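You operate a simulated robot arm through the tools that you are given. There is no shell and no other tool. Be economical: measure what you need, move in short steps, check, and stop when the job is done.

The job below is to be done with a simulated two-armed robot. You get a single attempt, and the scene is never put back.

TASK
Put the coupler and gland of the card's size in the black case.
Fine: close the lid and fasten its catch.

It is judged by the outcome, as a careful person would: the job done as asked, and still so three seconds after it is handed in. It fails if anything else is knocked over, pushed out of place, dropped, spilled or broken. A push-on lid holds only when it is set on centred and level and pressed home; a screw cap is set on level and turned clockwise until tight.

THE ROBOT
Two 7-joint arms with two-finger parallel grippers on one trunk, on a base that drives. Base frame: it is fixed to the floor where the robot stands at the start and does not move with it; the origin is under the middle of the robot, x ahead of it, y to its left, z up; the surface under the hand at the start is at about z = 85. Readings come in cm, degrees, newtons and seconds.
The left shoulder is at the start at [3.9, 10.1, 116.1], the right one opposite. With the tool pointing down near the work surface each hand reaches from about 20 to 52 cm from the robot's upright axis, wherever it stands, measured 20 degrees to its own side. Places, roughly: black lid [60, 10, 100]; case [50, 10, 90]; teal catch [30, 10, 90]. Payload 2.4 kg a hand.
Tool frame (each hand has its own): the origin (TCP) lies between the finger pads and is the grasp point; the fingertips stand 2.4 cm ahead of it; z points along the fingers, y is the line along which they close. Largest opening 6.8 cm; finger width 1.7, thickness 1; the body of the gripper, 4 by 7 cm, starts 4.1 cm behind the TCP.
Orientation is told as [roll, pitch, yaw] about the base's x, y, z axes, in that order, counted from this pose: with the fingers straight down and closing along the base's y, the tool's x points along the base's -x, its y along +y and its z along -z.

THE INTERFACE
- The arms move only by the tool apply_moves. It takes "left_moves", "right_moves" or both (then of equal length, played together; a hand with none holds still); each is a list of rows, each a list of 2 entries, a list of its own where there are three numbers: the shift along the base's x, y, z in units of 50 mm (1.0 is 50 mm), then the turn, a rotation vector about the base's x, y, z in units of 6 degrees (1.0 is 6 degrees). In form: [[[tx, ty, tz], [ax, ay, az]], ...]. A call has 1 to 10 rows; each row shifts and turns the commanded pose from where the row before left it. "left_fingers" and "right_fingers" are, for a hand that has rows, the opening in per cent of the stroke, from 0 (shut) to 100 (fully open), set as the call begins (left out, the last holds). A call with a number of a shift or a turn outside -1 to 1 is refused whole. A row lasts 0.2 s, in which the tool goes at most 5 cm and 8.6 degrees; a call with a longer step from one row to the next is refused whole, and so is a gripper value outside its range. A pose out of reach is approached as far as the arm can. The call stops where the force on the tool passes 40 N (or 10 N more than at its start, if that is more) or the arm is blocked; 0.2 s more then pass. Each finger travels about 7.2 cm/s and halts on what it meets, pressing with about 24 N; the grip force reading is that of the motor and also rises with nothing between the fingers. The clock runs only during rows and for 0.2 s after the last one: add rows that do not move to give the fingers time. The reply holds the time, the measured pose of the TCP, the force on the tool along the base axes, the opening and the grip force, in the units named above and with some noise, with the torque about the TCP (base axes, N m) and any sound that the robot's microphone picked up.
- Cameras (640 x 400 px; columns grow to the right, rows downward): "scene" is now at [11.99, -0.57, 132.92]; the picture's right is [-0.01, -1.00, 0.00], its down [-0.54, 0.01, -0.84] and it looks along [0.84, -0.01, -0.54] (base axes); focal length 214 px, centre (320, 200). "left" rides on the left gripper at [8.4, -1.1, -7.5] in its tool frame; the picture's right is [0.13, 0.99, 0.00], its down [-0.60, 0.08, -0.79] and it looks along [-0.79, 0.10, 0.61] (tool axes); focal length 251 px, centre (320, 200). "right" rides on the right gripper at [8.4, 1.1, -7.5] in its tool frame; the picture's right is [-0.13, 0.99, 0.00], its down [-0.60, -0.08, -0.79] and it looks along [-0.79, -0.10, 0.61] (tool axes); focal length 251 px, centre (320, 200). There is no depth. A picture from a camera that has moved, and an enlarged one, comes with that camera's place and axes in the base frame and with its lens. The place of the scene camera against the robot may be out by one fixed shift of up to 1.2 cm in any direction.
- camera(camera): a new picture of that camera. The clock stands still meanwhile.
- move_column(by): slides the trunk up (or, below 0, down) by that many cm; the arms and the scene camera ride with it, the base frame stays. It gives what a move gives, with no picture.
- roll_base(legs): drives the robot by 1 to 6 legs, each [ahead, left, turn to the left] in cm, cm and degrees, along the robot's own axes; the way and the turn of a leg run together, so that a leg with both is an arc; at most 150 cm and 180 degrees a leg. The arms and the cameras ride along, it lands a little off, and it stops where it bumps. It gives what a move gives.
- pan_tilt(pan, tilt): turns the head with the scene camera to pan (to the left, within 86 degrees either way) and tilt (down, from -29 to 69), counted from straight ahead of the robot. It gives what a move gives.
- close_up(camera, box): a new picture of the part [left, top, right, bottom] of that camera's present view, enlarged. The clock stands still meanwhile.
- hand_in(): hands the job in; it is judged then, once.

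Work in short steps. Places have to be worked out from the pictures, the camera data and where the tool is seen: move nearer, look again, correct. Check each grasp and each placing, and mend what went wrong. You have 120 turns and 100 pictures in all, those below and enlarged ones among them. Open the grippers and draw the arms clear of the work before you hand the job in, unless the task says otherwise; then end with one line.

The tools are called after "Emit:" as name(argument=value, ...) on one line, values as JSON. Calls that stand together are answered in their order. apply_moves: Moves the arms, as the interface text tells. Its arguments: {"type":"object","properties":{"left_moves":{"type":"array"},"left_fingers":{"type":"number"},"right_moves":{"type":"array"},"right_fingers":{"type":"number"}},"required":[]} The other tools are called the same way: move_column (by) slides the trunk up or down; roll_base (legs) drives the base; pan_tilt (pan, tilt) turns the head that bears the scene camera; camera (camera) takes a picture; close_up (camera, box) takes an enlarged picture of a part of a camera's view; hand_in () hands the job in.

At the start:

```text
t: 0.0
left_ee_pos: [37.66, 15.91, 128.82]
left_ee_rot: [0.0, -0.1, 0.1]
left_ft_force: [0.1, 0.0, 0.1]
left_torque: [-0.02, 0.03, 0.01]
left_opening: 6.8
left_grip_force: 0.1
right_ee_pos: [40.24, -20.7, 125.87]
right_ee_rot: [0.0, 0.0, 0.0]
right_ft_force: [0.5, -0.3, -0.7]
right_torque: [0.0, 0.03, 0.01]
right_opening: 6.81
right_grip_force: 0.0
trunk travel left (down, up): [-37.5, 47.5]
robot x, y, heading: [0.06, -0.03, -0.1]
head pan, tilt: [-0.6, 32.4]
```

scene: 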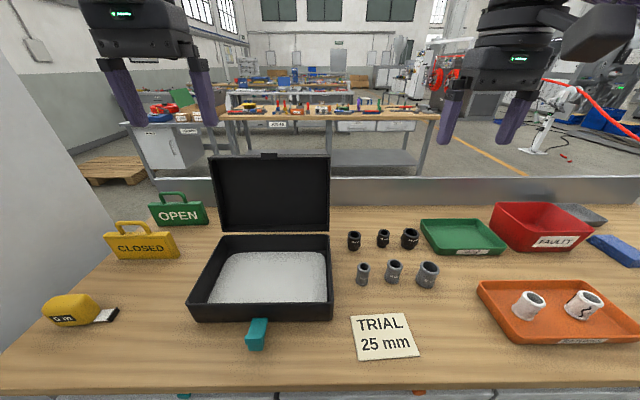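
right: 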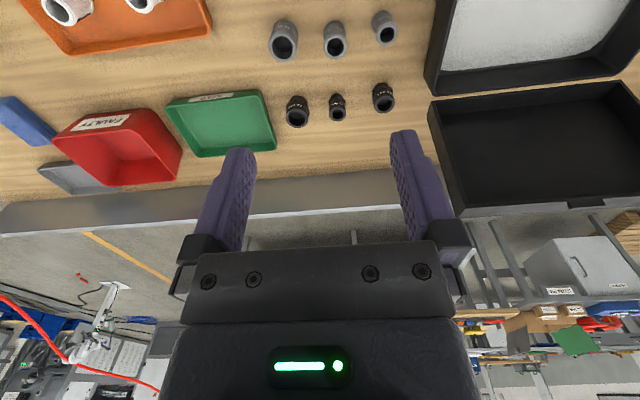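
left: 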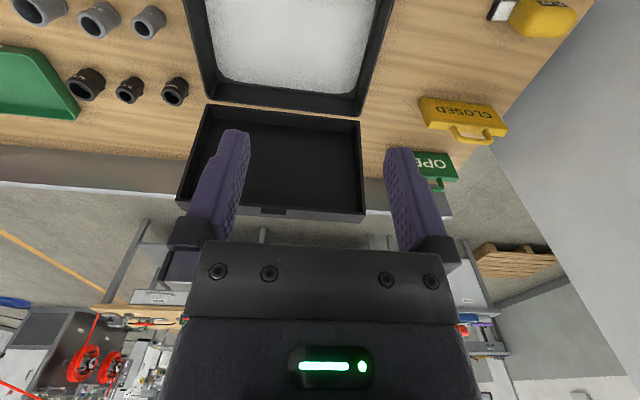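

The card reads "TRIAL 25 mm"; the grey and black parts bear labels I need to read. I zoom in on them.

Emit:
close_up(camera="scene", box=[335, 215, 455, 290])

Emit:
close_up(camera="right", box=[255, 0, 415, 100])

Emit:
close_up(camera="scene", box=[180, 140, 440, 370])

```text
5.33 times, centred on (395, 252) of scene
camera zoom: at [11.99, -0.57, 132.92], right [-0.01, -1.0, 0.0], down [-0.54, 0.01, -0.84], along [0.84, -0.01, -0.54], focal length 1144 px, centre (-80, -80)
```

zoom: 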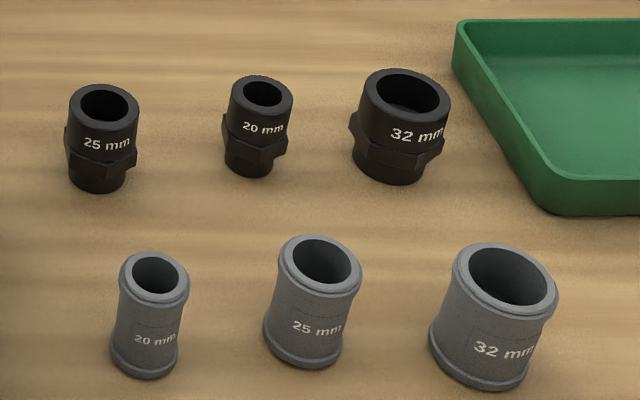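

```text
4.00 times, centred on (335, 50) of right
camera zoom: at [31.74, -19.4, 133.21], right [0.13, 0.99, 0.0], down [0.6, -0.08, 0.79], along [0.79, -0.1, -0.61], focal length 1006 px, centre (260, 800)
```

zoom: 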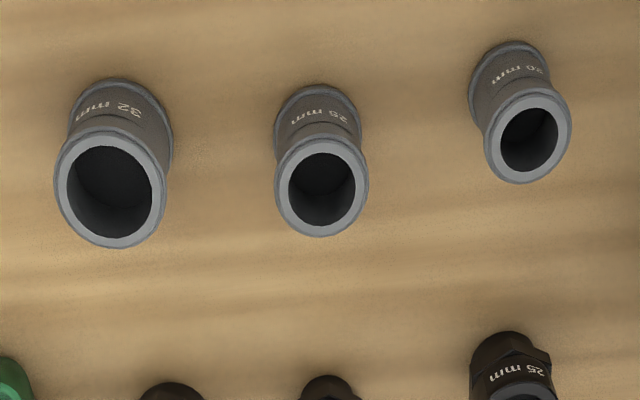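

```text
1.74 times, centred on (310, 255) of scene
camera zoom: at [11.99, -0.57, 132.92], right [-0.01, -1.0, 0.0], down [-0.54, 0.01, -0.84], along [0.84, -0.01, -0.54], focal length 373 px, centre (337, 104)
```

zoom: 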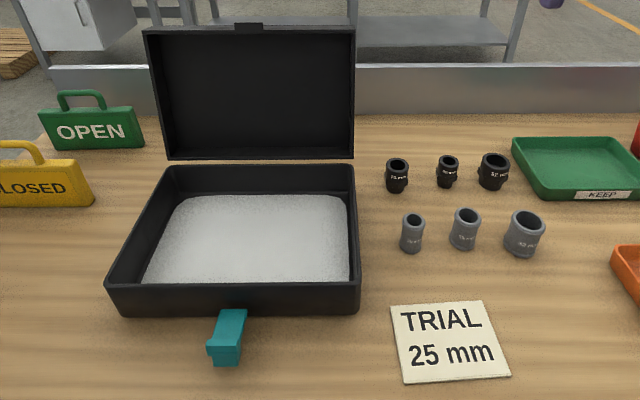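

Targets: grey coupler 25 at about [47.5, -19.7], black gland 25 at about [58.5, -11.2]. The gland is beyond reach from here, so I drive ahead 11 cm (arms are well above everything).

Emit:
roll_base(legs=[[11, 0, 0]])

Emit:
camera(camera="right")

Emit:
camera(camera="left")

```text
t: 1.2
left_ee_pos: [48.59, 15.85, 128.73]
left_ee_rot: [0.2, 0.0, 0.1]
left_ft_force: [0.3, -0.9, -0.1]
left_torque: [0.01, 0.04, -0.02]
left_opening: 6.78
left_grip_force: 0.0
right_ee_pos: [51.12, -20.41, 125.71]
right_ee_rot: [0.0, -0.1, 0.0]
right_ft_force: [0.4, -0.1, -0.1]
right_torque: [-0.04, 0.02, 0.02]
right_opening: 6.78
right_grip_force: 0.1
trunk travel left (down, up): [-37.5, 47.5]
robot x, y, heading: [10.97, -0.01, -0.1]
head pan, tilt: [-0.6, 32.4]
```

```text
93 pictures are left
camera right: at [42.75, -19.37, 133.18], right [0.13, 0.99, 0.0], down [0.6, -0.08, 0.79], along [0.79, -0.1, -0.61], focal length 251 px, centre (320, 200)
```

right: 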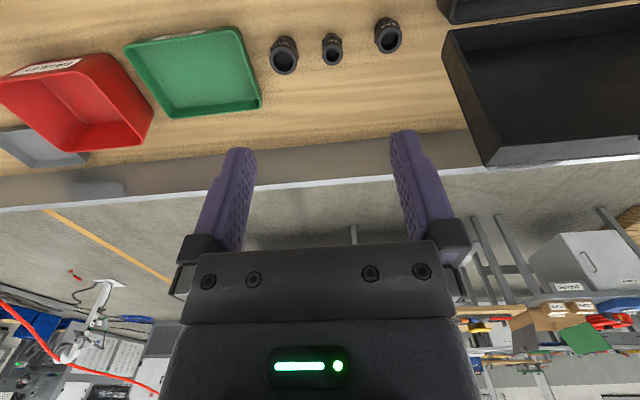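

```text
92 pictures are left
camera left: at [40.29, 14.84, 136.37], right [-0.13, 0.99, 0.0], down [0.6, 0.08, 0.79], along [0.79, 0.1, -0.61], focal length 251 px, centre (320, 200)
```

left: 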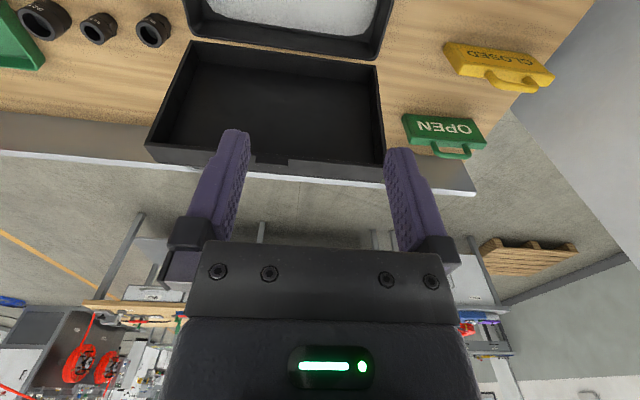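

The gland triangulates to about [60, -11], both views agreeing within ~0.6 cm. I go for the grey coupler first: lower the right hand above it to z ≈ 104, then look.

Emit:
apply_moves(right_moves=[[[-0.18, 0.05, -0.9], [0, 0, 0]], [[-0.18, 0.05, -0.9], [0, 0, 0]], [[-0.18, 0.05, -0.9], [0, 0, 0]], [[-0.18, 0.05, -0.9], [0, 0, 0]], [[0, 0, -0.6], [0, 0, 0]], [[0, 0, 0], [0, 0, 0]]], right_fingers=90)

Emit:
camera(camera="right")

Emit:
camera(camera="scene")

```text
t: 2.6
left_ee_pos: [48.56, 15.89, 128.91]
left_ee_rot: [0.0, -0.1, 0.1]
left_ft_force: [-0.1, -0.2, 0.7]
left_torque: [0.01, 0.0, -0.01]
left_opening: 6.8
left_grip_force: 0.1
right_ee_pos: [47.52, -19.22, 104.69]
right_ee_rot: [0.0, -0.1, -0.1]
right_ft_force: [0.1, -0.4, 0.3]
right_torque: [0.02, 0.01, -0.03]
right_opening: 6.11
right_grip_force: 0.1
trunk travel left (down, up): [-37.5, 47.5]
robot x, y, heading: [10.68, 0.2, 0.1]
head pan, tilt: [-0.6, 32.4]
```

```text
91 pictures are left
camera right: at [38.97, -18.22, 112.08], right [0.13, 0.99, 0.0], down [0.6, -0.08, 0.79], along [0.79, -0.1, -0.61], focal length 251 px, centre (320, 200)
```

right: 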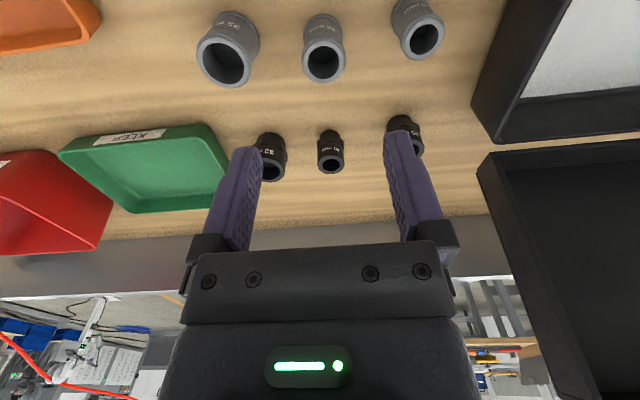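

```text
90 pictures are left
camera scene: at [22.87, -0.56, 132.92], right [-0.01, -1.0, 0.0], down [-0.54, 0.01, -0.84], along [0.84, -0.01, -0.54], focal length 214 px, centre (320, 200)
```

scene: 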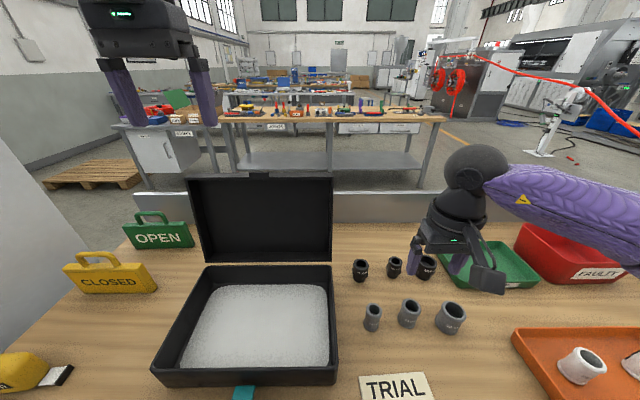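

The coupler's top ring puts it at about [48.7, -19.1], ~5 cm tall. I shift over it and go down to just above it, then check.

Emit:
apply_moves(right_moves=[[[0.24, 0.02, -0.4], [0, 0, 0]], [[0, 0, -0.8], [0, 0, 0]], [[0, 0, -0.8], [0, 0, 0]], [[0, 0, 0], [0, 0, 0]]])

Emit:
camera(camera="right")

```text
t: 3.6
left_ee_pos: [48.56, 15.82, 128.81]
left_ee_rot: [0.1, 0.0, 0.0]
left_ft_force: [-0.4, -1.1, -0.3]
left_torque: [0.06, 0.01, 0.03]
left_opening: 6.81
left_grip_force: 0.0
right_ee_pos: [48.82, -19.26, 94.6]
right_ee_rot: [0.1, -0.1, -0.1]
right_ft_force: [0.1, 0.1, -0.5]
right_torque: [0.01, -0.01, 0.0]
right_opening: 6.14
right_grip_force: 0.0
trunk travel left (down, up): [-37.5, 47.5]
robot x, y, heading: [11.01, -0.53, -0.0]
head pan, tilt: [-0.6, 32.4]
```

```text
89 pictures are left
camera right: at [40.3, -18.18, 101.99], right [0.13, 0.99, 0.0], down [0.6, -0.08, 0.79], along [0.79, -0.1, -0.61], focal length 251 px, centre (320, 200)
```

right: 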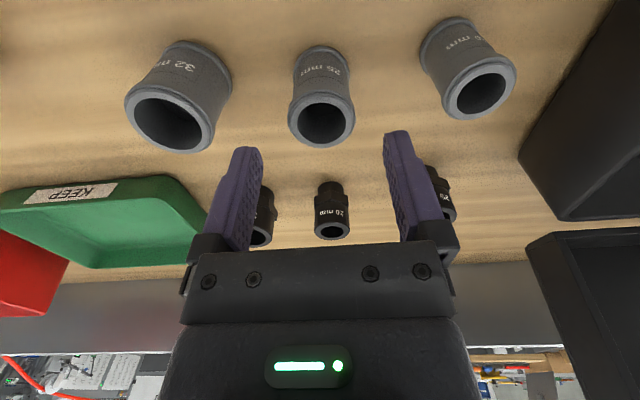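

Aligned within 0.2 cm; I descend to z ≈ 88.3 and close.

Emit:
apply_moves(right_moves=[[[0.03, 0.02, -0.6], [0, 0, 0]], [[0, 0, -0.65], [0, 0, 0]], [[0, 0, 0], [0, 0, 0]]])

Emit:
apply_moves(right_moves=[[[0, 0, 0], [0, 0, 0]], [[0, 0, 0], [0, 0, 0]], [[0, 0, 0], [0, 0, 0]]], right_fingers=0)

Emit:
camera(camera="right")

```text
t: 4.4
left_ee_pos: [48.53, 15.91, 128.85]
left_ee_rot: [0.0, -0.1, 0.1]
left_ft_force: [-1.0, 0.2, 0.2]
left_torque: [0.0, 0.01, -0.01]
left_opening: 6.8
left_grip_force: 0.0
right_ee_pos: [49.08, -19.24, 88.33]
right_ee_rot: [0.0, 0.0, 0.1]
right_ft_force: [-0.2, 0.5, -0.4]
right_torque: [0.01, -0.01, -0.03]
right_opening: 6.12
right_grip_force: 0.1
trunk travel left (down, up): [-37.5, 47.5]
robot x, y, heading: [10.75, 0.08, 0.1]
head pan, tilt: [-0.6, 32.4]
```

```text
t: 5.2
left_ee_pos: [48.47, 15.88, 128.82]
left_ee_rot: [0.0, -0.1, 0.1]
left_ft_force: [-0.5, 0.4, 0.7]
left_torque: [0.01, 0.03, 0.05]
left_opening: 6.78
left_grip_force: 0.0
right_ee_pos: [49.06, -19.34, 88.33]
right_ee_rot: [0.0, 0.0, -0.1]
right_ft_force: [-0.3, 0.3, 0.0]
right_torque: [-0.03, 0.04, 0.01]
right_opening: 3.27
right_grip_force: 24.4
trunk travel left (down, up): [-37.5, 47.5]
robot x, y, heading: [10.91, 0.19, 0.1]
head pan, tilt: [-0.6, 32.4]
```

```text
88 pictures are left
camera right: at [40.53, -18.2, 95.72], right [0.13, 0.99, 0.0], down [0.6, -0.08, 0.79], along [0.79, -0.1, -0.61], focal length 251 px, centre (320, 200)
```

right: 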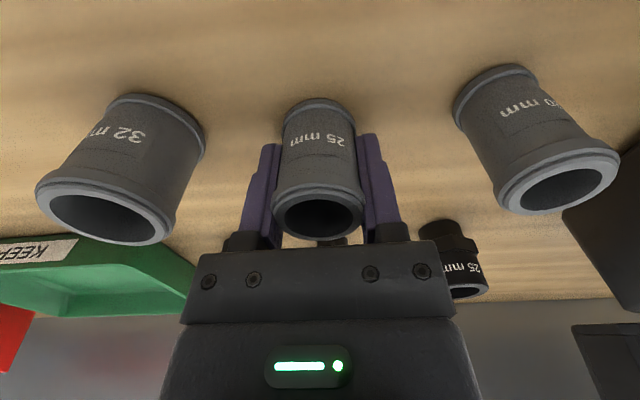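

Coupler gripped (3.27 cm, 24 N). I lift it, carry it over the case at about [50, 4], and look.

Emit:
apply_moves(right_moves=[[[0, 0, 0.5], [0, 0, 0]], [[0, 0, 0.9], [0, 0, 0]], [[0, 0, 0.9], [0, 0, 0]], [[0, 0.3, 0.7], [0, 0, 0]], [[0.05, 0.8, 0], [0, 0, 0]], [[0.05, 0.9, 0], [0, 0, 0]], [[0.05, 0.9, 0], [0, 0, 0]], [[0.05, 0.9, 0], [0, 0, 0]], [[0, 0.85, 0], [0, 0, 0]], [[0, 0, 0], [0, 0, 0]]])

Emit:
camera(camera="right")

Emit:
camera(camera="scene")

```text
t: 7.4
left_ee_pos: [48.48, 15.83, 128.83]
left_ee_rot: [0.1, -0.1, 0.0]
left_ft_force: [0.6, -0.4, -0.8]
left_torque: [0.0, -0.02, -0.01]
left_opening: 6.81
left_grip_force: 0.1
right_ee_pos: [49.39, 3.9, 103.46]
right_ee_rot: [0.0, 0.0, 0.1]
right_ft_force: [-0.5, -0.1, 0.3]
right_torque: [-0.02, -0.06, -0.01]
right_opening: 3.32
right_grip_force: 24.2
trunk travel left (down, up): [-37.5, 47.5]
robot x, y, heading: [11.06, -0.2, -0.0]
head pan, tilt: [-0.6, 32.4]
```

```text
87 pictures are left
camera right: at [41.04, 5.0, 110.96], right [0.13, 0.99, 0.0], down [0.6, -0.08, 0.79], along [0.79, -0.1, -0.61], focal length 251 px, centre (320, 200)
```

right: 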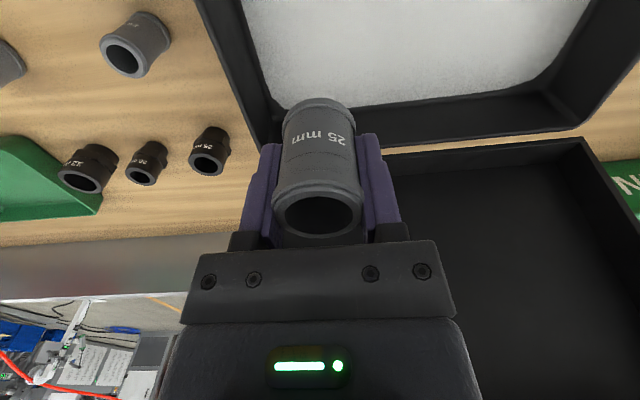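

```text
86 pictures are left
camera scene: at [22.88, -0.55, 132.92], right [-0.01, -1.0, 0.0], down [-0.54, 0.01, -0.84], along [0.84, -0.01, -0.54], focal length 214 px, centre (320, 200)
```

scene: 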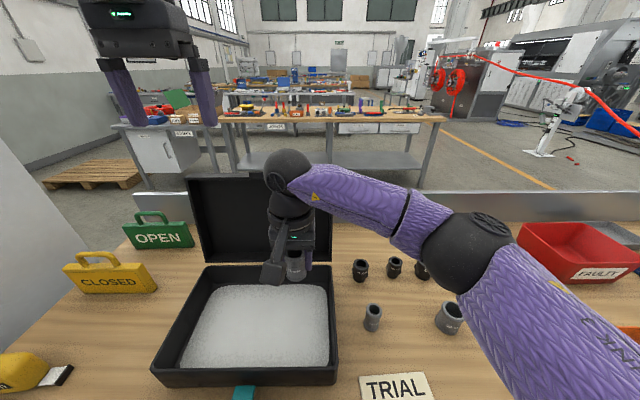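

The interior runs from y ≈ -2 and x up to ≈ 55, so [49.5, 4] is inside. I lower to z ≈ 93 and look.

Emit:
apply_moves(right_moves=[[[0, 0, -0.7], [0, 0, 0]], [[0, 0, -0.8], [0, 0, 0]], [[0, 0, -0.6], [0, 0, 0]], [[0, 0, 0], [0, 0, 0]]])

Emit:
camera(camera="right")

Emit:
close_up(camera="scene", box=[140, 160, 380, 400])

```text
t: 8.4
left_ee_pos: [48.62, 15.9, 128.85]
left_ee_rot: [0.0, -0.2, 0.2]
left_ft_force: [-0.3, 0.3, 0.1]
left_torque: [0.06, 0.03, -0.02]
left_opening: 6.81
left_grip_force: 0.1
right_ee_pos: [49.87, 3.94, 93.14]
right_ee_rot: [0.0, 0.0, 0.0]
right_ft_force: [-0.4, 0.6, -0.4]
right_torque: [0.02, -0.03, 0.01]
right_opening: 3.28
right_grip_force: 24.3
trunk travel left (down, up): [-37.5, 47.5]
robot x, y, heading: [10.74, -0.29, -0.2]
head pan, tilt: [-0.6, 32.4]
```

```text
85 pictures are left
camera right: at [41.36, 5.17, 100.56], right [0.13, 0.99, 0.0], down [0.6, -0.08, 0.79], along [0.79, -0.1, -0.61], focal length 251 px, centre (320, 200)
```

right: 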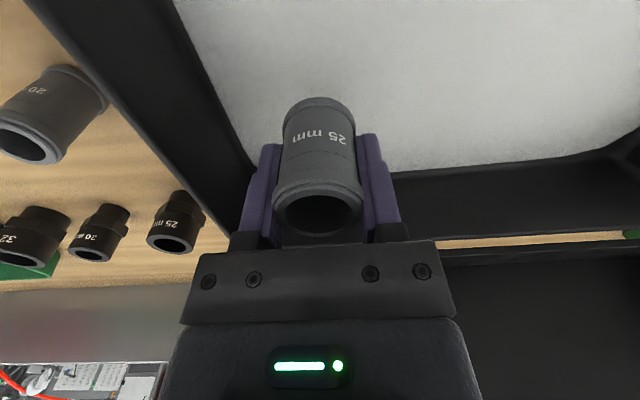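

```text
1.67 times, centred on (260, 280) of scene
camera zoom: at [22.88, -0.54, 132.92], right [-0.01, -1.0, 0.0], down [-0.54, 0.01, -0.84], along [0.84, -0.01, -0.54], focal length 358 px, centre (420, 67)
```

zoom: 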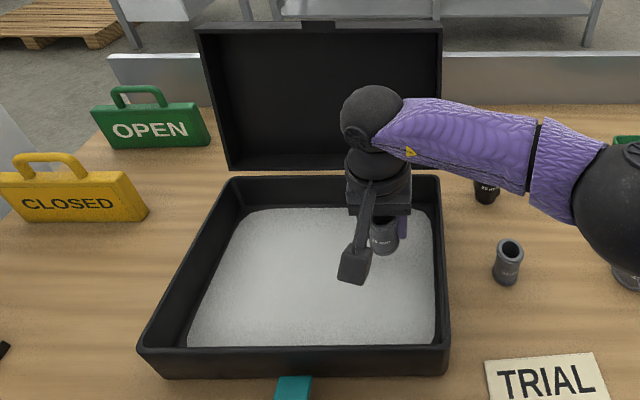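

Well inside. I lower slowly in small steps watching for contact.

Emit:
apply_moves(right_moves=[[[0, 0, -0.1], [0, 0, 0]], [[0, 0, -0.1], [0, 0, 0]], [[0, 0, -0.1], [0, 0, 0]], [[0, 0, -0.04], [0, 0, 0]], [[0, 0, 0], [0, 0, 0]]])

Emit:
apply_moves(right_moves=[[[0, 0, -0.04], [0, 0, 0]], [[0, 0, -0.04], [0, 0, 0]], [[0, 0, -0.04], [0, 0, 0]], [[0, 0, 0], [0, 0, 0]]])

```text
t: 9.6
left_ee_pos: [48.58, 15.94, 128.87]
left_ee_rot: [0.1, -0.1, 0.1]
left_ft_force: [0.3, 0.2, -0.2]
left_torque: [-0.03, -0.03, 0.01]
left_opening: 6.79
left_grip_force: 0.1
right_ee_pos: [49.81, 4.05, 91.31]
right_ee_rot: [0.1, 0.0, -0.1]
right_ft_force: [1.2, 0.1, -0.2]
right_torque: [-0.01, -0.02, 0.02]
right_opening: 3.26
right_grip_force: 23.7
trunk travel left (down, up): [-37.5, 47.5]
robot x, y, heading: [11.03, 0.23, -0.3]
head pan, tilt: [-0.6, 32.4]
```

```text
t: 10.6
left_ee_pos: [48.6, 15.84, 128.81]
left_ee_rot: [0.0, -0.1, 0.2]
left_ft_force: [-0.3, -0.2, 0.2]
left_torque: [0.0, -0.03, -0.01]
left_opening: 6.81
left_grip_force: 0.0
right_ee_pos: [49.81, 4.05, 90.61]
right_ee_rot: [0.0, 0.0, 0.0]
right_ft_force: [-0.2, -0.5, -0.1]
right_torque: [-0.01, -0.01, -0.01]
right_opening: 3.27
right_grip_force: 24.2
trunk travel left (down, up): [-37.5, 47.5]
robot x, y, heading: [10.75, 0.51, 0.0]
head pan, tilt: [-0.6, 32.4]
```

No contact yet at z = 90.6; continue in 2 mm steps.

Emit:
apply_moves(right_moves=[[[0, 0, -0.04], [0, 0, 0]], [[0, 0, -0.04], [0, 0, 0]], [[0, 0, 0], [0, 0, 0]]])

Emit:
apply_moves(right_moves=[[[0, 0, -0.04], [0, 0, 0]], [[0, 0, -0.04], [0, 0, 0]], [[0, 0, 0], [0, 0, 0]]])

Emit:
camera(camera="right")

```text
t: 11.4
left_ee_pos: [48.5, 15.93, 128.75]
left_ee_rot: [-0.1, -0.1, 0.1]
left_ft_force: [-0.1, -0.4, 0.6]
left_torque: [0.02, 0.0, 0.02]
left_opening: 6.8
left_grip_force: 0.1
right_ee_pos: [49.9, 4.0, 90.41]
right_ee_rot: [-0.1, 0.0, 0.1]
right_ft_force: [0.1, -0.6, 1.3]
right_torque: [0.02, -0.02, -0.03]
right_opening: 3.24
right_grip_force: 24.1
trunk travel left (down, up): [-37.5, 47.5]
robot x, y, heading: [10.91, -0.03, -0.1]
head pan, tilt: [-0.6, 32.4]
```

```text
t: 12.2
left_ee_pos: [48.61, 15.74, 128.8]
left_ee_rot: [0.0, 0.0, 0.1]
left_ft_force: [-1.2, -0.4, -0.7]
left_torque: [-0.02, 0.02, -0.02]
left_opening: 6.8
left_grip_force: 0.0
right_ee_pos: [49.85, 3.95, 89.9]
right_ee_rot: [0.1, 0.0, 0.0]
right_ft_force: [0.2, -0.8, -0.1]
right_torque: [0.01, -0.01, 0.0]
right_opening: 3.29
right_grip_force: 24.0
trunk travel left (down, up): [-37.5, 47.5]
robot x, y, heading: [10.65, -0.43, 0.3]
head pan, tilt: [-0.6, 32.4]
```

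```text
83 pictures are left
camera right: at [41.38, 5.08, 97.31], right [0.13, 0.99, 0.0], down [0.6, -0.08, 0.79], along [0.79, -0.1, -0.61], focal length 251 px, centre (320, 200)
```

right: 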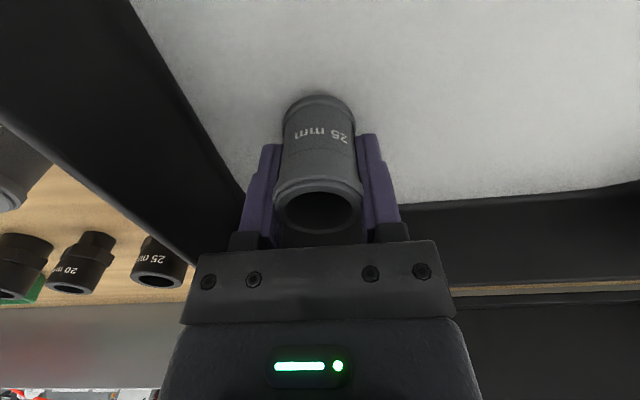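

Still free, but a contact shadow is forming. I continue in finer steps.

Emit:
apply_moves(right_moves=[[[0, 0, -0.04], [0, 0, 0]], [[0, 0, -0.03], [0, 0, 0]], [[0, 0, 0], [0, 0, 0]]])

Emit:
apply_moves(right_moves=[[[0, 0, -0.03], [0, 0, 0]], [[0, 0, -0.03], [0, 0, 0]], [[0, 0, 0], [0, 0, 0]]])

```text
t: 13.0
left_ee_pos: [48.43, 15.84, 128.9]
left_ee_rot: [0.0, -0.2, 0.0]
left_ft_force: [-0.1, -0.3, -0.9]
left_torque: [0.02, -0.03, -0.03]
left_opening: 6.77
left_grip_force: 0.0
right_ee_pos: [49.86, 4.0, 89.63]
right_ee_rot: [0.1, -0.1, 0.0]
right_ft_force: [2.2, -0.7, 17.9]
right_torque: [-0.04, 0.05, 0.09]
right_opening: 3.27
right_grip_force: 24.5
trunk travel left (down, up): [-37.5, 47.5]
robot x, y, heading: [11.0, -0.19, -0.0]
head pan, tilt: [-0.6, 32.4]
```

```text
t: 13.8
left_ee_pos: [48.38, 15.91, 128.88]
left_ee_rot: [0.0, -0.1, 0.1]
left_ft_force: [0.0, -0.7, -0.2]
left_torque: [-0.02, -0.01, 0.02]
left_opening: 6.79
left_grip_force: 0.0
right_ee_pos: [49.9, 3.9, 89.4]
right_ee_rot: [0.1, 0.0, 0.0]
right_ft_force: [-0.2, 0.1, 17.4]
right_torque: [0.03, 0.06, 0.01]
right_opening: 3.29
right_grip_force: 24.2
trunk travel left (down, up): [-37.5, 47.5]
robot x, y, heading: [10.84, 0.31, -0.1]
head pan, tilt: [-0.6, 32.4]
```

Contact (17 N) – the coupler stands on the pad. I release and rise straight up.

Emit:
apply_moves(right_moves=[[[0, 0, 0.04], [0, 0, 0]], [[0, 0, 0], [0, 0, 0]], [[0, 0, 0], [0, 0, 0]]], right_fingers=85)

Emit:
apply_moves(right_moves=[[[0, 0, 0.5], [0, 0, 0]], [[0, 0, 0.8], [0, 0, 0]], [[0, 0, 0.9], [0, 0, 0]], [[0, 0, 0.9], [0, 0, 0]], [[0, 0, 0], [0, 0, 0]]])

Emit:
camera(camera="right")

```text
t: 14.6
left_ee_pos: [48.57, 15.89, 128.66]
left_ee_rot: [0.0, -0.1, 0.1]
left_ft_force: [-0.6, -0.7, -0.7]
left_torque: [0.03, 0.0, 0.0]
left_opening: 6.8
left_grip_force: 0.0
right_ee_pos: [49.95, 3.96, 89.48]
right_ee_rot: [0.0, 0.0, 0.0]
right_ft_force: [0.2, -1.0, -0.1]
right_torque: [0.02, 0.02, -0.02]
right_opening: 5.8
right_grip_force: 0.1
trunk travel left (down, up): [-37.5, 47.5]
robot x, y, heading: [10.73, -0.01, -0.2]
head pan, tilt: [-0.6, 32.4]
```

```text
t: 15.8
left_ee_pos: [48.66, 15.87, 128.78]
left_ee_rot: [0.0, -0.1, 0.1]
left_ft_force: [-0.2, -1.0, 0.6]
left_torque: [-0.03, 0.01, 0.06]
left_opening: 6.82
left_grip_force: 0.1
right_ee_pos: [49.85, 4.09, 105.18]
right_ee_rot: [0.0, 0.0, 0.0]
right_ft_force: [0.2, 0.6, -0.6]
right_torque: [-0.03, -0.01, 0.0]
right_opening: 5.77
right_grip_force: 0.2
trunk travel left (down, up): [-37.5, 47.5]
robot x, y, heading: [10.65, 0.0, 0.2]
head pan, tilt: [-0.6, 32.4]
```

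```text
82 pictures are left
camera right: at [41.36, 5.15, 112.5], right [0.13, 0.99, 0.0], down [0.6, -0.08, 0.79], along [0.79, -0.1, -0.61], focal length 251 px, centre (320, 200)
```

right: 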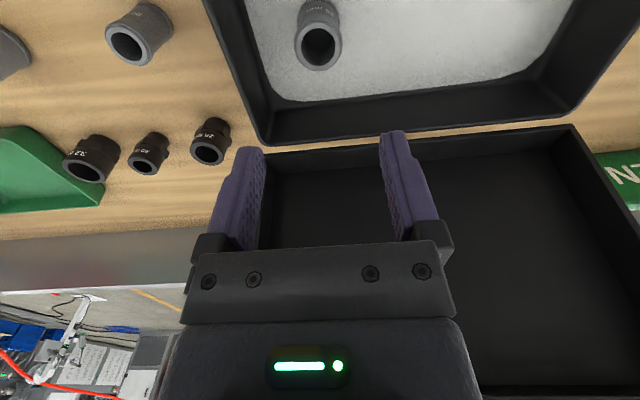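

The coupler stands upright in the case. The gland reads about [60, -10.9]; I move right clear of the case first, then ahead above it.

Emit:
apply_moves(right_moves=[[[0, -0.8, 0], [0, 0, 0]], [[0, -0.9, 0], [0, 0, 0]], [[0, -0.9, 0], [0, 0, 0]], [[0.2, -0.45, 0], [0, 0, 0]], [[0.8, 0, -0.3], [0, 0, 0]], [[0.9, 0, -0.6], [0, 0, 0]], [[0, 0, -0.4], [0, 0, 0]], [[0, 0, 0], [0, 0, 0]]], right_fingers=80)

Emit:
camera(camera="right")

Emit:
camera(camera="scene")

```text
refused: row 6 steps farther than a row can; nothing moved
```

```text
81 pictures are left
camera right: at [41.36, 5.15, 112.5], right [0.13, 0.99, 0.0], down [0.6, -0.08, 0.79], along [0.79, -0.1, -0.61], focal length 251 px, centre (320, 200)
```

right: 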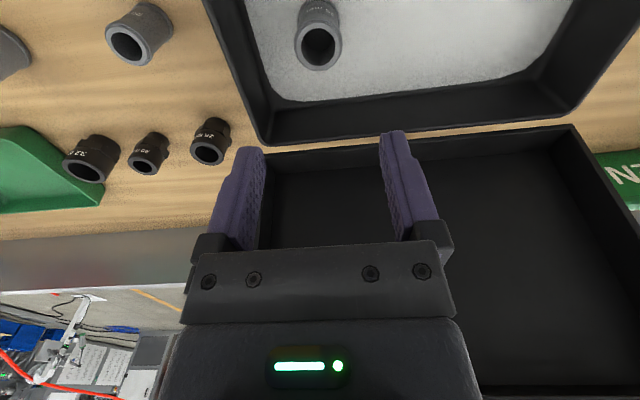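

```text
80 pictures are left
camera scene: at [22.88, -0.54, 132.92], right [-0.01, -1.0, 0.0], down [-0.54, 0.01, -0.84], along [0.84, -0.01, -0.54], focal length 214 px, centre (320, 200)
```

scene: 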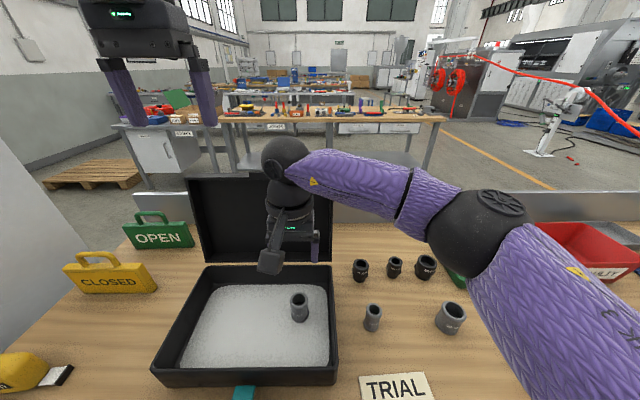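

One row was too long (nothing moved); I repeat with shorter rows.

Emit:
apply_moves(right_moves=[[[0, -0.8, 0], [0, 0, 0]], [[0, -0.9, 0], [0, 0, 0]], [[0, -0.9, 0], [0, 0, 0]], [[0.2, -0.4, 0], [0, 0, 0]], [[0.8, 0, -0.2], [0, 0, 0]], [[0.8, 0, -0.3], [0, 0, 0]], [[0.2, 0, -0.5], [0, 0, 0]], [[0, 0, -0.3], [0, 0, 0]], [[0, 0, 0], [0, 0, 0]]], right_fingers=80)

Emit:
camera(camera="right")

```text
t: 17.8
left_ee_pos: [48.52, 15.89, 128.87]
left_ee_rot: [0.0, 0.0, 0.1]
left_ft_force: [0.5, 0.2, -0.5]
left_torque: [0.0, 0.07, -0.01]
left_opening: 6.82
left_grip_force: 0.0
right_ee_pos: [59.78, -11.04, 98.52]
right_ee_rot: [0.0, 0.0, 0.1]
right_ft_force: [0.2, 0.5, -0.1]
right_torque: [0.0, 0.01, -0.04]
right_opening: 5.45
right_grip_force: 0.0
trunk travel left (down, up): [-37.5, 47.5]
robot x, y, heading: [11.56, 0.06, -0.2]
head pan, tilt: [-0.6, 32.4]
```

```text
79 pictures are left
camera right: at [51.31, -9.99, 105.88], right [0.13, 0.99, 0.0], down [0.6, -0.08, 0.79], along [0.79, -0.1, -0.61], focal length 251 px, centre (320, 200)
```

right: 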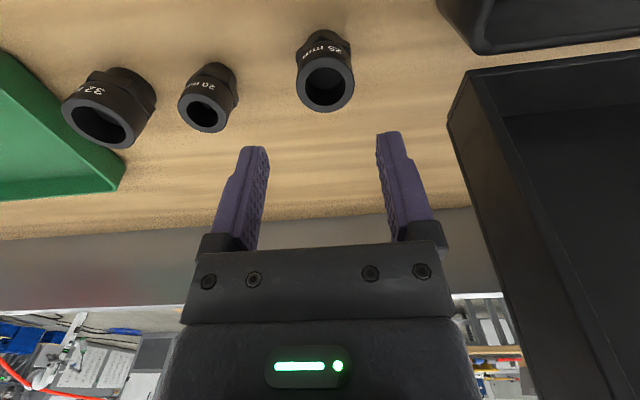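

The gland's centre is about [60.0, -10.7]. I align and lower to z ≈ 91, then look again.

Emit:
apply_moves(right_moves=[[[0.04, 0.06, -0.7], [0, 0, 0]], [[0, 0, -0.75], [0, 0, 0]], [[0, 0, 0], [0, 0, 0]]])

Emit:
camera(camera="right")

```text
t: 18.6
left_ee_pos: [48.46, 15.8, 128.75]
left_ee_rot: [0.0, -0.1, 0.1]
left_ft_force: [0.9, -0.3, -1.1]
left_torque: [-0.01, 0.03, 0.01]
left_opening: 6.82
left_grip_force: 0.1
right_ee_pos: [60.04, -10.79, 91.34]
right_ee_rot: [0.1, -0.1, 0.0]
right_ft_force: [-0.3, -0.7, 0.3]
right_torque: [0.01, -0.02, -0.01]
right_opening: 5.46
right_grip_force: 0.0
trunk travel left (down, up): [-37.5, 47.5]
robot x, y, heading: [10.58, 0.03, 0.0]
head pan, tilt: [-0.6, 32.4]
```

```text
78 pictures are left
camera right: at [51.51, -9.68, 98.72], right [0.13, 0.99, 0.0], down [0.6, -0.08, 0.79], along [0.79, -0.1, -0.61], focal length 251 px, centre (320, 200)
```

right: 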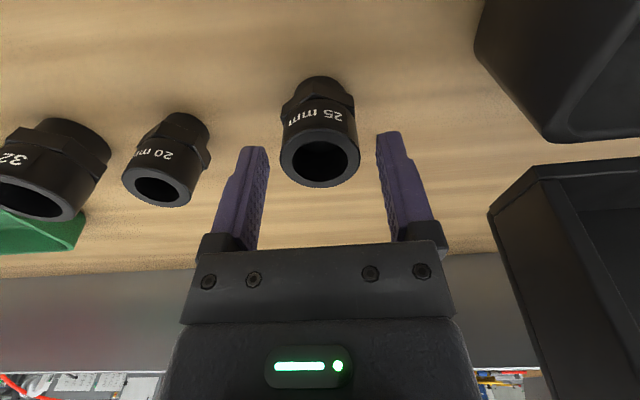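

Centred between the fingers. I lower a further 1.9 cm and close on the upper cylinder.

Emit:
apply_moves(right_moves=[[[0, 0, -0.38], [0, 0, 0]], [[0, 0, 0], [0, 0, 0]]])

Emit:
apply_moves(right_moves=[[[0, 0, 0], [0, 0, 0]], [[0, 0, 0], [0, 0, 0]], [[0, 0, 0], [0, 0, 0]]], right_fingers=0)

Emit:
camera(camera="right")

```text
t: 19.2
left_ee_pos: [48.62, 15.82, 128.95]
left_ee_rot: [0.0, -0.1, 0.1]
left_ft_force: [-0.9, -1.1, 0.2]
left_torque: [-0.01, 0.0, 0.01]
left_opening: 6.8
left_grip_force: 0.1
right_ee_pos: [59.68, -10.85, 89.31]
right_ee_rot: [-0.1, -0.1, 0.1]
right_ft_force: [-0.3, -0.1, -0.8]
right_torque: [0.04, -0.01, 0.0]
right_opening: 5.45
right_grip_force: 0.0
right hand out of reach, approached as far as the arm can: row 1
trunk travel left (down, up): [-37.5, 47.5]
robot x, y, heading: [10.71, 0.46, -0.2]
head pan, tilt: [-0.6, 32.4]
```

```text
t: 20.0
left_ee_pos: [48.56, 15.92, 128.79]
left_ee_rot: [0.0, 0.0, 0.1]
left_ft_force: [-0.2, 0.4, -0.3]
left_torque: [0.06, 0.02, 0.01]
left_opening: 6.81
left_grip_force: 0.1
right_ee_pos: [59.7, -10.97, 89.44]
right_ee_rot: [0.0, 0.0, -0.1]
right_ft_force: [-0.3, -0.6, 0.2]
right_torque: [-0.04, 0.0, -0.04]
right_opening: 4.16
right_grip_force: 24.1
trunk travel left (down, up): [-37.5, 47.5]
robot x, y, heading: [11.26, -0.05, 0.0]
head pan, tilt: [-0.6, 32.4]
```

```text
77 pictures are left
camera right: at [51.13, -9.77, 96.81], right [0.13, 0.99, 0.0], down [0.6, -0.08, 0.79], along [0.79, -0.1, -0.61], focal length 251 px, centre (320, 200)
```

right: 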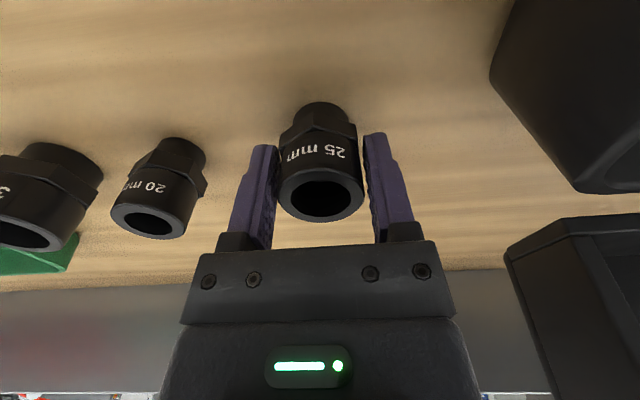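

It closed at 4.16 cm on the hex corners with just the tips, near the arm's reach limit — a poor grip. I open, rise, drive ahead a little and regrasp lower.

Emit:
apply_moves(right_moves=[[[0, 0, 0], [0, 0, 0]], [[0, 0, 0], [0, 0, 0]], [[0, 0, 0.5], [0, 0, 0]], [[0, 0, 0.9], [0, 0, 0]], [[0, 0, 0.9], [0, 0, 0]], [[0, 0, 0], [0, 0, 0]]], right_fingers=85)

Emit:
roll_base(legs=[[4, 0, 0]])

Emit:
camera(camera="scene")

```text
t: 21.4
left_ee_pos: [48.66, 15.93, 128.77]
left_ee_rot: [0.0, 0.0, 0.1]
left_ft_force: [-0.4, 0.2, 0.4]
left_torque: [0.01, 0.01, -0.01]
left_opening: 6.8
left_grip_force: 0.1
right_ee_pos: [60.5, -10.81, 100.6]
right_ee_rot: [0.0, 0.1, 0.0]
right_ft_force: [-0.8, 0.0, 0.4]
right_torque: [0.04, -0.04, -0.02]
right_opening: 5.78
right_grip_force: 0.0
right hand out of reach, approached as far as the arm can: row 3, 4
trunk travel left (down, up): [-37.5, 47.5]
robot x, y, heading: [10.73, 0.08, 0.1]
head pan, tilt: [-0.6, 32.4]
```

```text
t: 22.3
left_ee_pos: [52.52, 15.87, 128.88]
left_ee_rot: [0.1, 0.0, 0.1]
left_ft_force: [0.0, -0.8, 0.1]
left_torque: [0.02, 0.01, 0.02]
left_opening: 6.81
left_grip_force: 0.1
right_ee_pos: [64.56, -10.76, 100.49]
right_ee_rot: [0.1, 0.1, 0.1]
right_ft_force: [0.3, 1.0, 0.2]
right_torque: [-0.01, -0.03, -0.03]
right_opening: 5.79
right_grip_force: 0.0
trunk travel left (down, up): [-37.5, 47.5]
robot x, y, heading: [15.1, -0.01, 0.3]
head pan, tilt: [-0.6, 32.4]
```

```text
76 pictures are left
camera scene: at [26.92, -0.53, 132.91], right [-0.01, -1.0, 0.0], down [-0.54, 0.01, -0.84], along [0.84, -0.01, -0.54], focal length 214 px, centre (320, 200)
```

scene: 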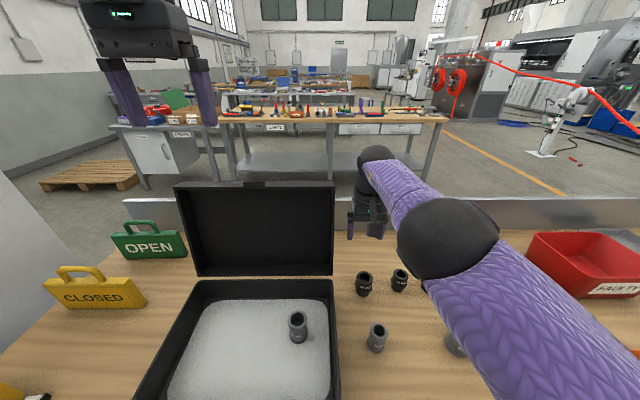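

Everything still stands. I bring the right hand back to x ≈ 60 and down to ≈ 92 and look.

Emit:
apply_moves(right_moves=[[[-0.9, 0, 0], [0, 0, 0]], [[0, 0, -0.8], [0, 0, 0]], [[0, 0, -0.8], [0, 0, 0]], [[0, 0, 0], [0, 0, 0]]])

Emit:
camera(camera="right")

```text
t: 23.3
left_ee_pos: [52.42, 15.84, 128.81]
left_ee_rot: [-0.1, 0.0, 0.1]
left_ft_force: [-0.5, 0.7, 0.2]
left_torque: [0.02, 0.05, -0.01]
left_opening: 6.81
left_grip_force: 0.0
right_ee_pos: [64.16, -10.79, 92.43]
right_ee_rot: [-0.2, 0.1, 0.0]
right_ft_force: [-0.3, -0.4, 0.5]
right_torque: [-0.02, -0.01, 0.02]
right_opening: 5.78
right_grip_force: 0.0
right hand out of reach, approached as far as the arm can: row 1
trunk travel left (down, up): [-37.5, 47.5]
robot x, y, heading: [14.87, -0.07, 0.2]
head pan, tilt: [-0.6, 32.4]
```

```text
75 pictures are left
camera right: at [55.66, -9.61, 99.9], right [0.13, 0.99, 0.0], down [0.6, -0.08, 0.79], along [0.79, -0.1, -0.61], focal length 251 px, centre (320, 200)
```

right: 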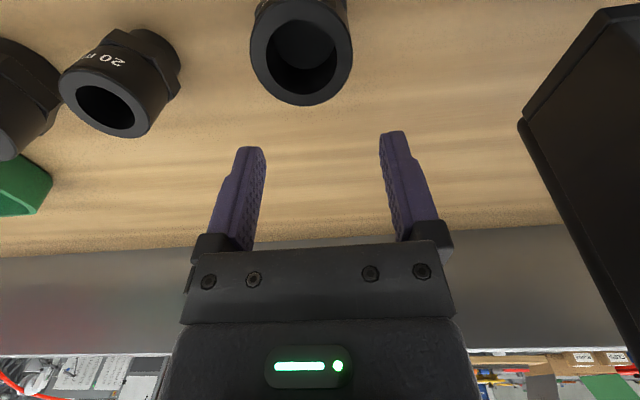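

The commanded pose had run ahead, so the hand is at x = 64, just past the gland. I raise, move back 4.2 cm, and recheck.

Emit:
apply_moves(right_moves=[[[0, 0, 0.7], [0, 0, 0]], [[-0.45, 0, 0], [0, 0, 0]], [[-0.39, 0, 0], [0, 0, 0]], [[0, 0, 0], [0, 0, 0]]])

Emit:
camera(camera="right")

```text
t: 24.3
left_ee_pos: [52.41, 15.9, 128.8]
left_ee_rot: [0.0, -0.1, 0.1]
left_ft_force: [0.1, 0.4, -0.1]
left_torque: [-0.01, -0.02, 0.0]
left_opening: 6.77
left_grip_force: 0.1
right_ee_pos: [60.29, -10.82, 96.23]
right_ee_rot: [-0.1, 0.0, 0.0]
right_ft_force: [-0.3, -0.2, 0.1]
right_torque: [-0.04, 0.02, -0.01]
right_opening: 5.8
right_grip_force: 0.0
trunk travel left (down, up): [-37.5, 47.5]
robot x, y, heading: [14.8, 0.02, 0.1]
head pan, tilt: [-0.6, 32.4]
```

```text
74 pictures are left
camera right: at [51.87, -9.68, 103.53], right [0.13, 0.99, 0.0], down [0.61, -0.08, 0.79], along [0.79, -0.1, -0.61], focal length 251 px, centre (320, 200)
```

right: 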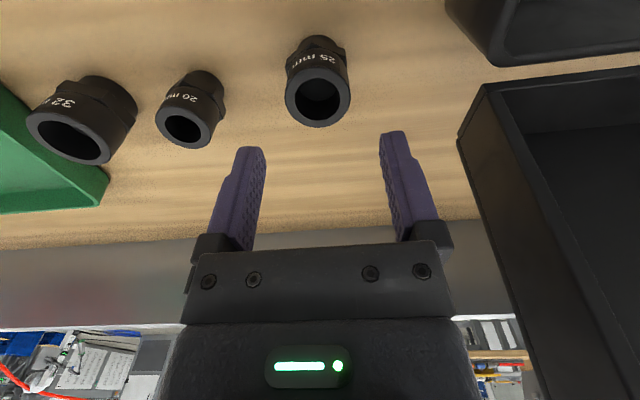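

Centred (gland at [60.1, -10.8]). I descend to z ≈ 88 and close.

Emit:
apply_moves(right_moves=[[[-0.03, 0, -0.8], [0, 0, 0]], [[0, 0, -0.5], [0, 0, 0]], [[0, 0, -0.34], [0, 0, 0]], [[0, 0, 0], [0, 0, 0]]])

Emit:
apply_moves(right_moves=[[[0, 0, 0], [0, 0, 0]], [[0, 0, 0], [0, 0, 0]], [[0, 0, 0], [0, 0, 0]]], right_fingers=0)

Emit:
camera(camera="right")

```text
t: 25.3
left_ee_pos: [52.49, 15.96, 128.88]
left_ee_rot: [0.0, -0.1, 0.1]
left_ft_force: [-0.3, -1.4, -0.5]
left_torque: [0.0, 0.0, 0.0]
left_opening: 6.8
left_grip_force: 0.1
right_ee_pos: [59.98, -10.6, 87.83]
right_ee_rot: [0.0, 0.1, 0.0]
right_ft_force: [0.1, 0.1, 0.5]
right_torque: [0.0, 0.01, -0.01]
right_opening: 5.79
right_grip_force: 0.0
trunk travel left (down, up): [-37.5, 47.5]
robot x, y, heading: [14.97, 0.37, -0.1]
head pan, tilt: [-0.6, 32.4]
```

```text
t: 26.1
left_ee_pos: [52.4, 15.88, 128.88]
left_ee_rot: [0.0, -0.1, 0.1]
left_ft_force: [0.1, -0.7, 0.6]
left_torque: [-0.01, 0.0, -0.04]
left_opening: 6.8
left_grip_force: 0.0
right_ee_pos: [59.86, -10.73, 87.96]
right_ee_rot: [0.0, 0.1, 0.2]
right_ft_force: [0.1, 0.1, 0.5]
right_torque: [0.02, 0.03, -0.03]
right_opening: 4.23
right_grip_force: 24.3
trunk travel left (down, up): [-37.5, 47.5]
robot x, y, heading: [14.86, -0.02, 0.1]
head pan, tilt: [-0.6, 32.4]
```

```text
73 pictures are left
camera right: at [51.46, -9.6, 95.27], right [0.13, 0.99, 0.0], down [0.6, -0.08, 0.79], along [0.79, -0.1, -0.61], focal length 251 px, centre (320, 200)
```

right: 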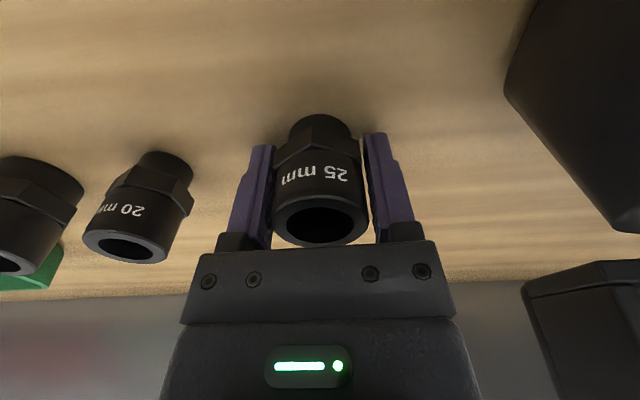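

The pads hold opposite hex corners (4.2 cm). I open, yaw the hand 30° so it grips the round body/flats instead, and close again.

Emit:
apply_moves(right_moves=[[[0, 0, 0], [0, 0, 0]], [[0, 0, 0], [0, 0, 0]], [[0, 0, 0], [0, 0, 1]], [[0, 0, 0], [0, 0, 1]], [[0, 0, 0], [0, 0, 1]], [[0, 0, 0], [0, 0, 1]], [[0, 0, 0], [0, 0, 1]], [[0, 0, 0], [0, 0, 0]]], right_fingers=88)

Emit:
apply_moves(right_moves=[[[0, 0, 0], [0, 0, 0]], [[0, 0, 0], [0, 0, 0]], [[0, 0, 0], [0, 0, 0]]], right_fingers=0)

Emit:
camera(camera="right")

```text
t: 27.9
left_ee_pos: [52.54, 15.9, 128.8]
left_ee_rot: [0.0, -0.1, 0.0]
left_ft_force: [0.6, 0.5, -0.2]
left_torque: [-0.04, -0.01, -0.01]
left_opening: 6.78
left_grip_force: 0.0
right_ee_pos: [60.1, -10.73, 87.78]
right_ee_rot: [-0.1, -0.1, 29.9]
right_ft_force: [-0.4, -0.2, 0.9]
right_torque: [0.0, -0.02, 0.02]
right_opening: 6.0
right_grip_force: 0.1
trunk travel left (down, up): [-37.5, 47.5]
robot x, y, heading: [14.86, -0.39, 0.2]
head pan, tilt: [-0.6, 32.4]
```

```text
t: 28.7
left_ee_pos: [52.49, 15.92, 128.75]
left_ee_rot: [0.0, -0.1, 0.1]
left_ft_force: [-0.5, -0.3, 0.2]
left_torque: [0.0, 0.0, -0.02]
left_opening: 6.8
left_grip_force: 0.0
right_ee_pos: [60.06, -10.78, 87.84]
right_ee_rot: [-0.3, 0.1, 29.8]
right_ft_force: [0.9, 0.5, 2.7]
right_torque: [0.02, 0.0, -0.01]
right_opening: 3.73
right_grip_force: 24.4
trunk travel left (down, up): [-37.5, 47.5]
robot x, y, heading: [14.86, -0.38, 0.1]
head pan, tilt: [-0.6, 32.4]
```

```text
72 pictures are left
camera right: at [52.09, -13.95, 95.2], right [-0.38, 0.92, 0.0], down [0.56, 0.23, 0.79], along [0.73, 0.3, -0.61], focal length 251 px, centre (320, 200)
```

right: 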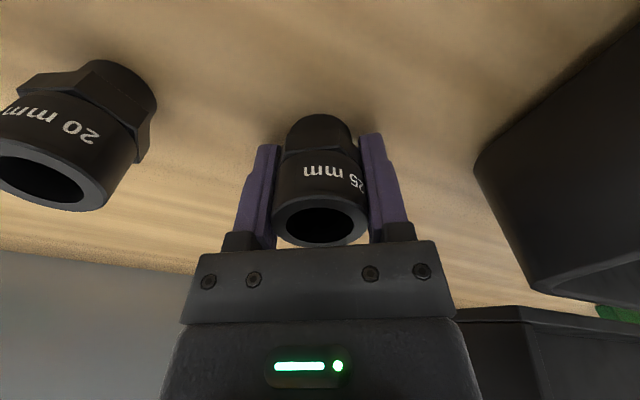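

Solid grip now (3.73 cm). I lift, draw back, then carry left over the case to about [45.5, 9.5] while turning the yaw back.

Emit:
apply_moves(right_moves=[[[0, 0, 0.4], [0, 0, 0]], [[0, 0, 0.9], [0, 0, 0]], [[0, 0, 0.9], [0, 0, 0]], [[0, 0, 0.9], [0, 0, 0]], [[-0.9, 0, 0.2], [0, 0, 0]], [[-0.9, 0, 0], [0, 0, 0]], [[-0.9, 0, 0], [0, 0, 0]], [[-0.25, 0.6, 0], [0, 0, 0]], [[0, 0.7, 0], [0, 0, 0]], [[0, 0, 0], [0, 0, 0]]])

Emit:
apply_moves(right_moves=[[[0, 0.55, 0], [0, 0, -1]], [[0, 0.6, 0], [0, 0, -1]], [[0, 0.6, 0], [0, 0, -1]], [[0, 0.6, 0], [0, 0, -1]], [[0, 0.4, 0], [0, 0, -1]], [[0, 0, 0], [0, 0, 0]]])

Emit:
camera(camera="right")

Emit:
camera(camera="scene")

```text
t: 30.9
left_ee_pos: [52.43, 15.84, 128.85]
left_ee_rot: [0.0, -0.1, 0.2]
left_ft_force: [-0.3, 0.3, 0.4]
left_torque: [0.03, 0.01, -0.01]
left_opening: 6.81
left_grip_force: 0.1
right_ee_pos: [45.37, -4.15, 104.12]
right_ee_rot: [0.1, 0.0, 30.0]
right_ft_force: [0.0, 0.2, -1.1]
right_torque: [-0.03, 0.03, 0.01]
right_opening: 3.74
right_grip_force: 24.2
trunk travel left (down, up): [-37.5, 47.5]
robot x, y, heading: [14.95, 0.26, -0.1]
head pan, tilt: [-0.6, 32.4]
```

```text
t: 32.3
left_ee_pos: [52.57, 15.98, 128.73]
left_ee_rot: [0.0, -0.1, 0.1]
left_ft_force: [-0.1, 0.6, -0.5]
left_torque: [-0.03, 0.02, 0.0]
left_opening: 6.83
left_grip_force: 0.1
right_ee_pos: [45.33, 9.6, 104.13]
right_ee_rot: [-0.1, -0.1, 0.1]
right_ft_force: [0.4, 0.2, 0.1]
right_torque: [0.01, 0.01, 0.0]
right_opening: 3.75
right_grip_force: 24.4
trunk travel left (down, up): [-37.5, 47.5]
robot x, y, heading: [14.84, 0.59, 0.3]
head pan, tilt: [-0.6, 32.4]
```

```text
71 pictures are left
camera right: at [36.87, 10.64, 111.55], right [0.13, 0.99, 0.0], down [0.6, -0.08, 0.79], along [0.79, -0.1, -0.61], focal length 251 px, centre (320, 200)
```

right: 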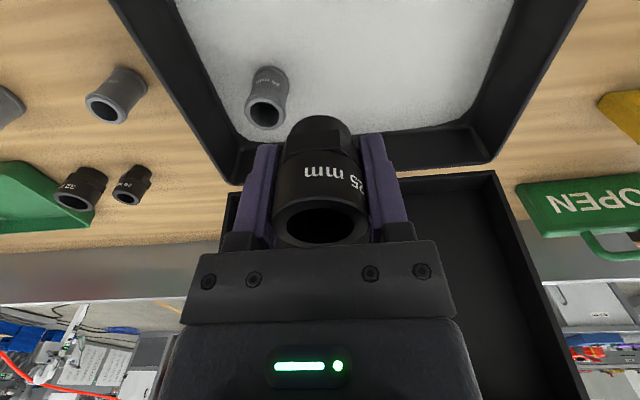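

```text
70 pictures are left
camera scene: at [26.82, -0.53, 132.92], right [-0.01, -1.0, 0.0], down [-0.54, 0.01, -0.84], along [0.84, -0.01, -0.54], focal length 214 px, centre (320, 200)
```

scene: 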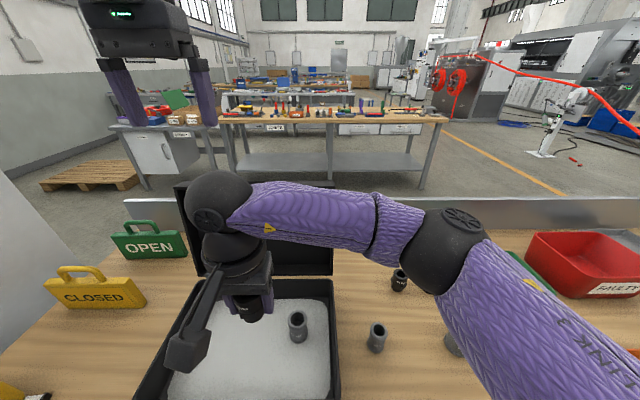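

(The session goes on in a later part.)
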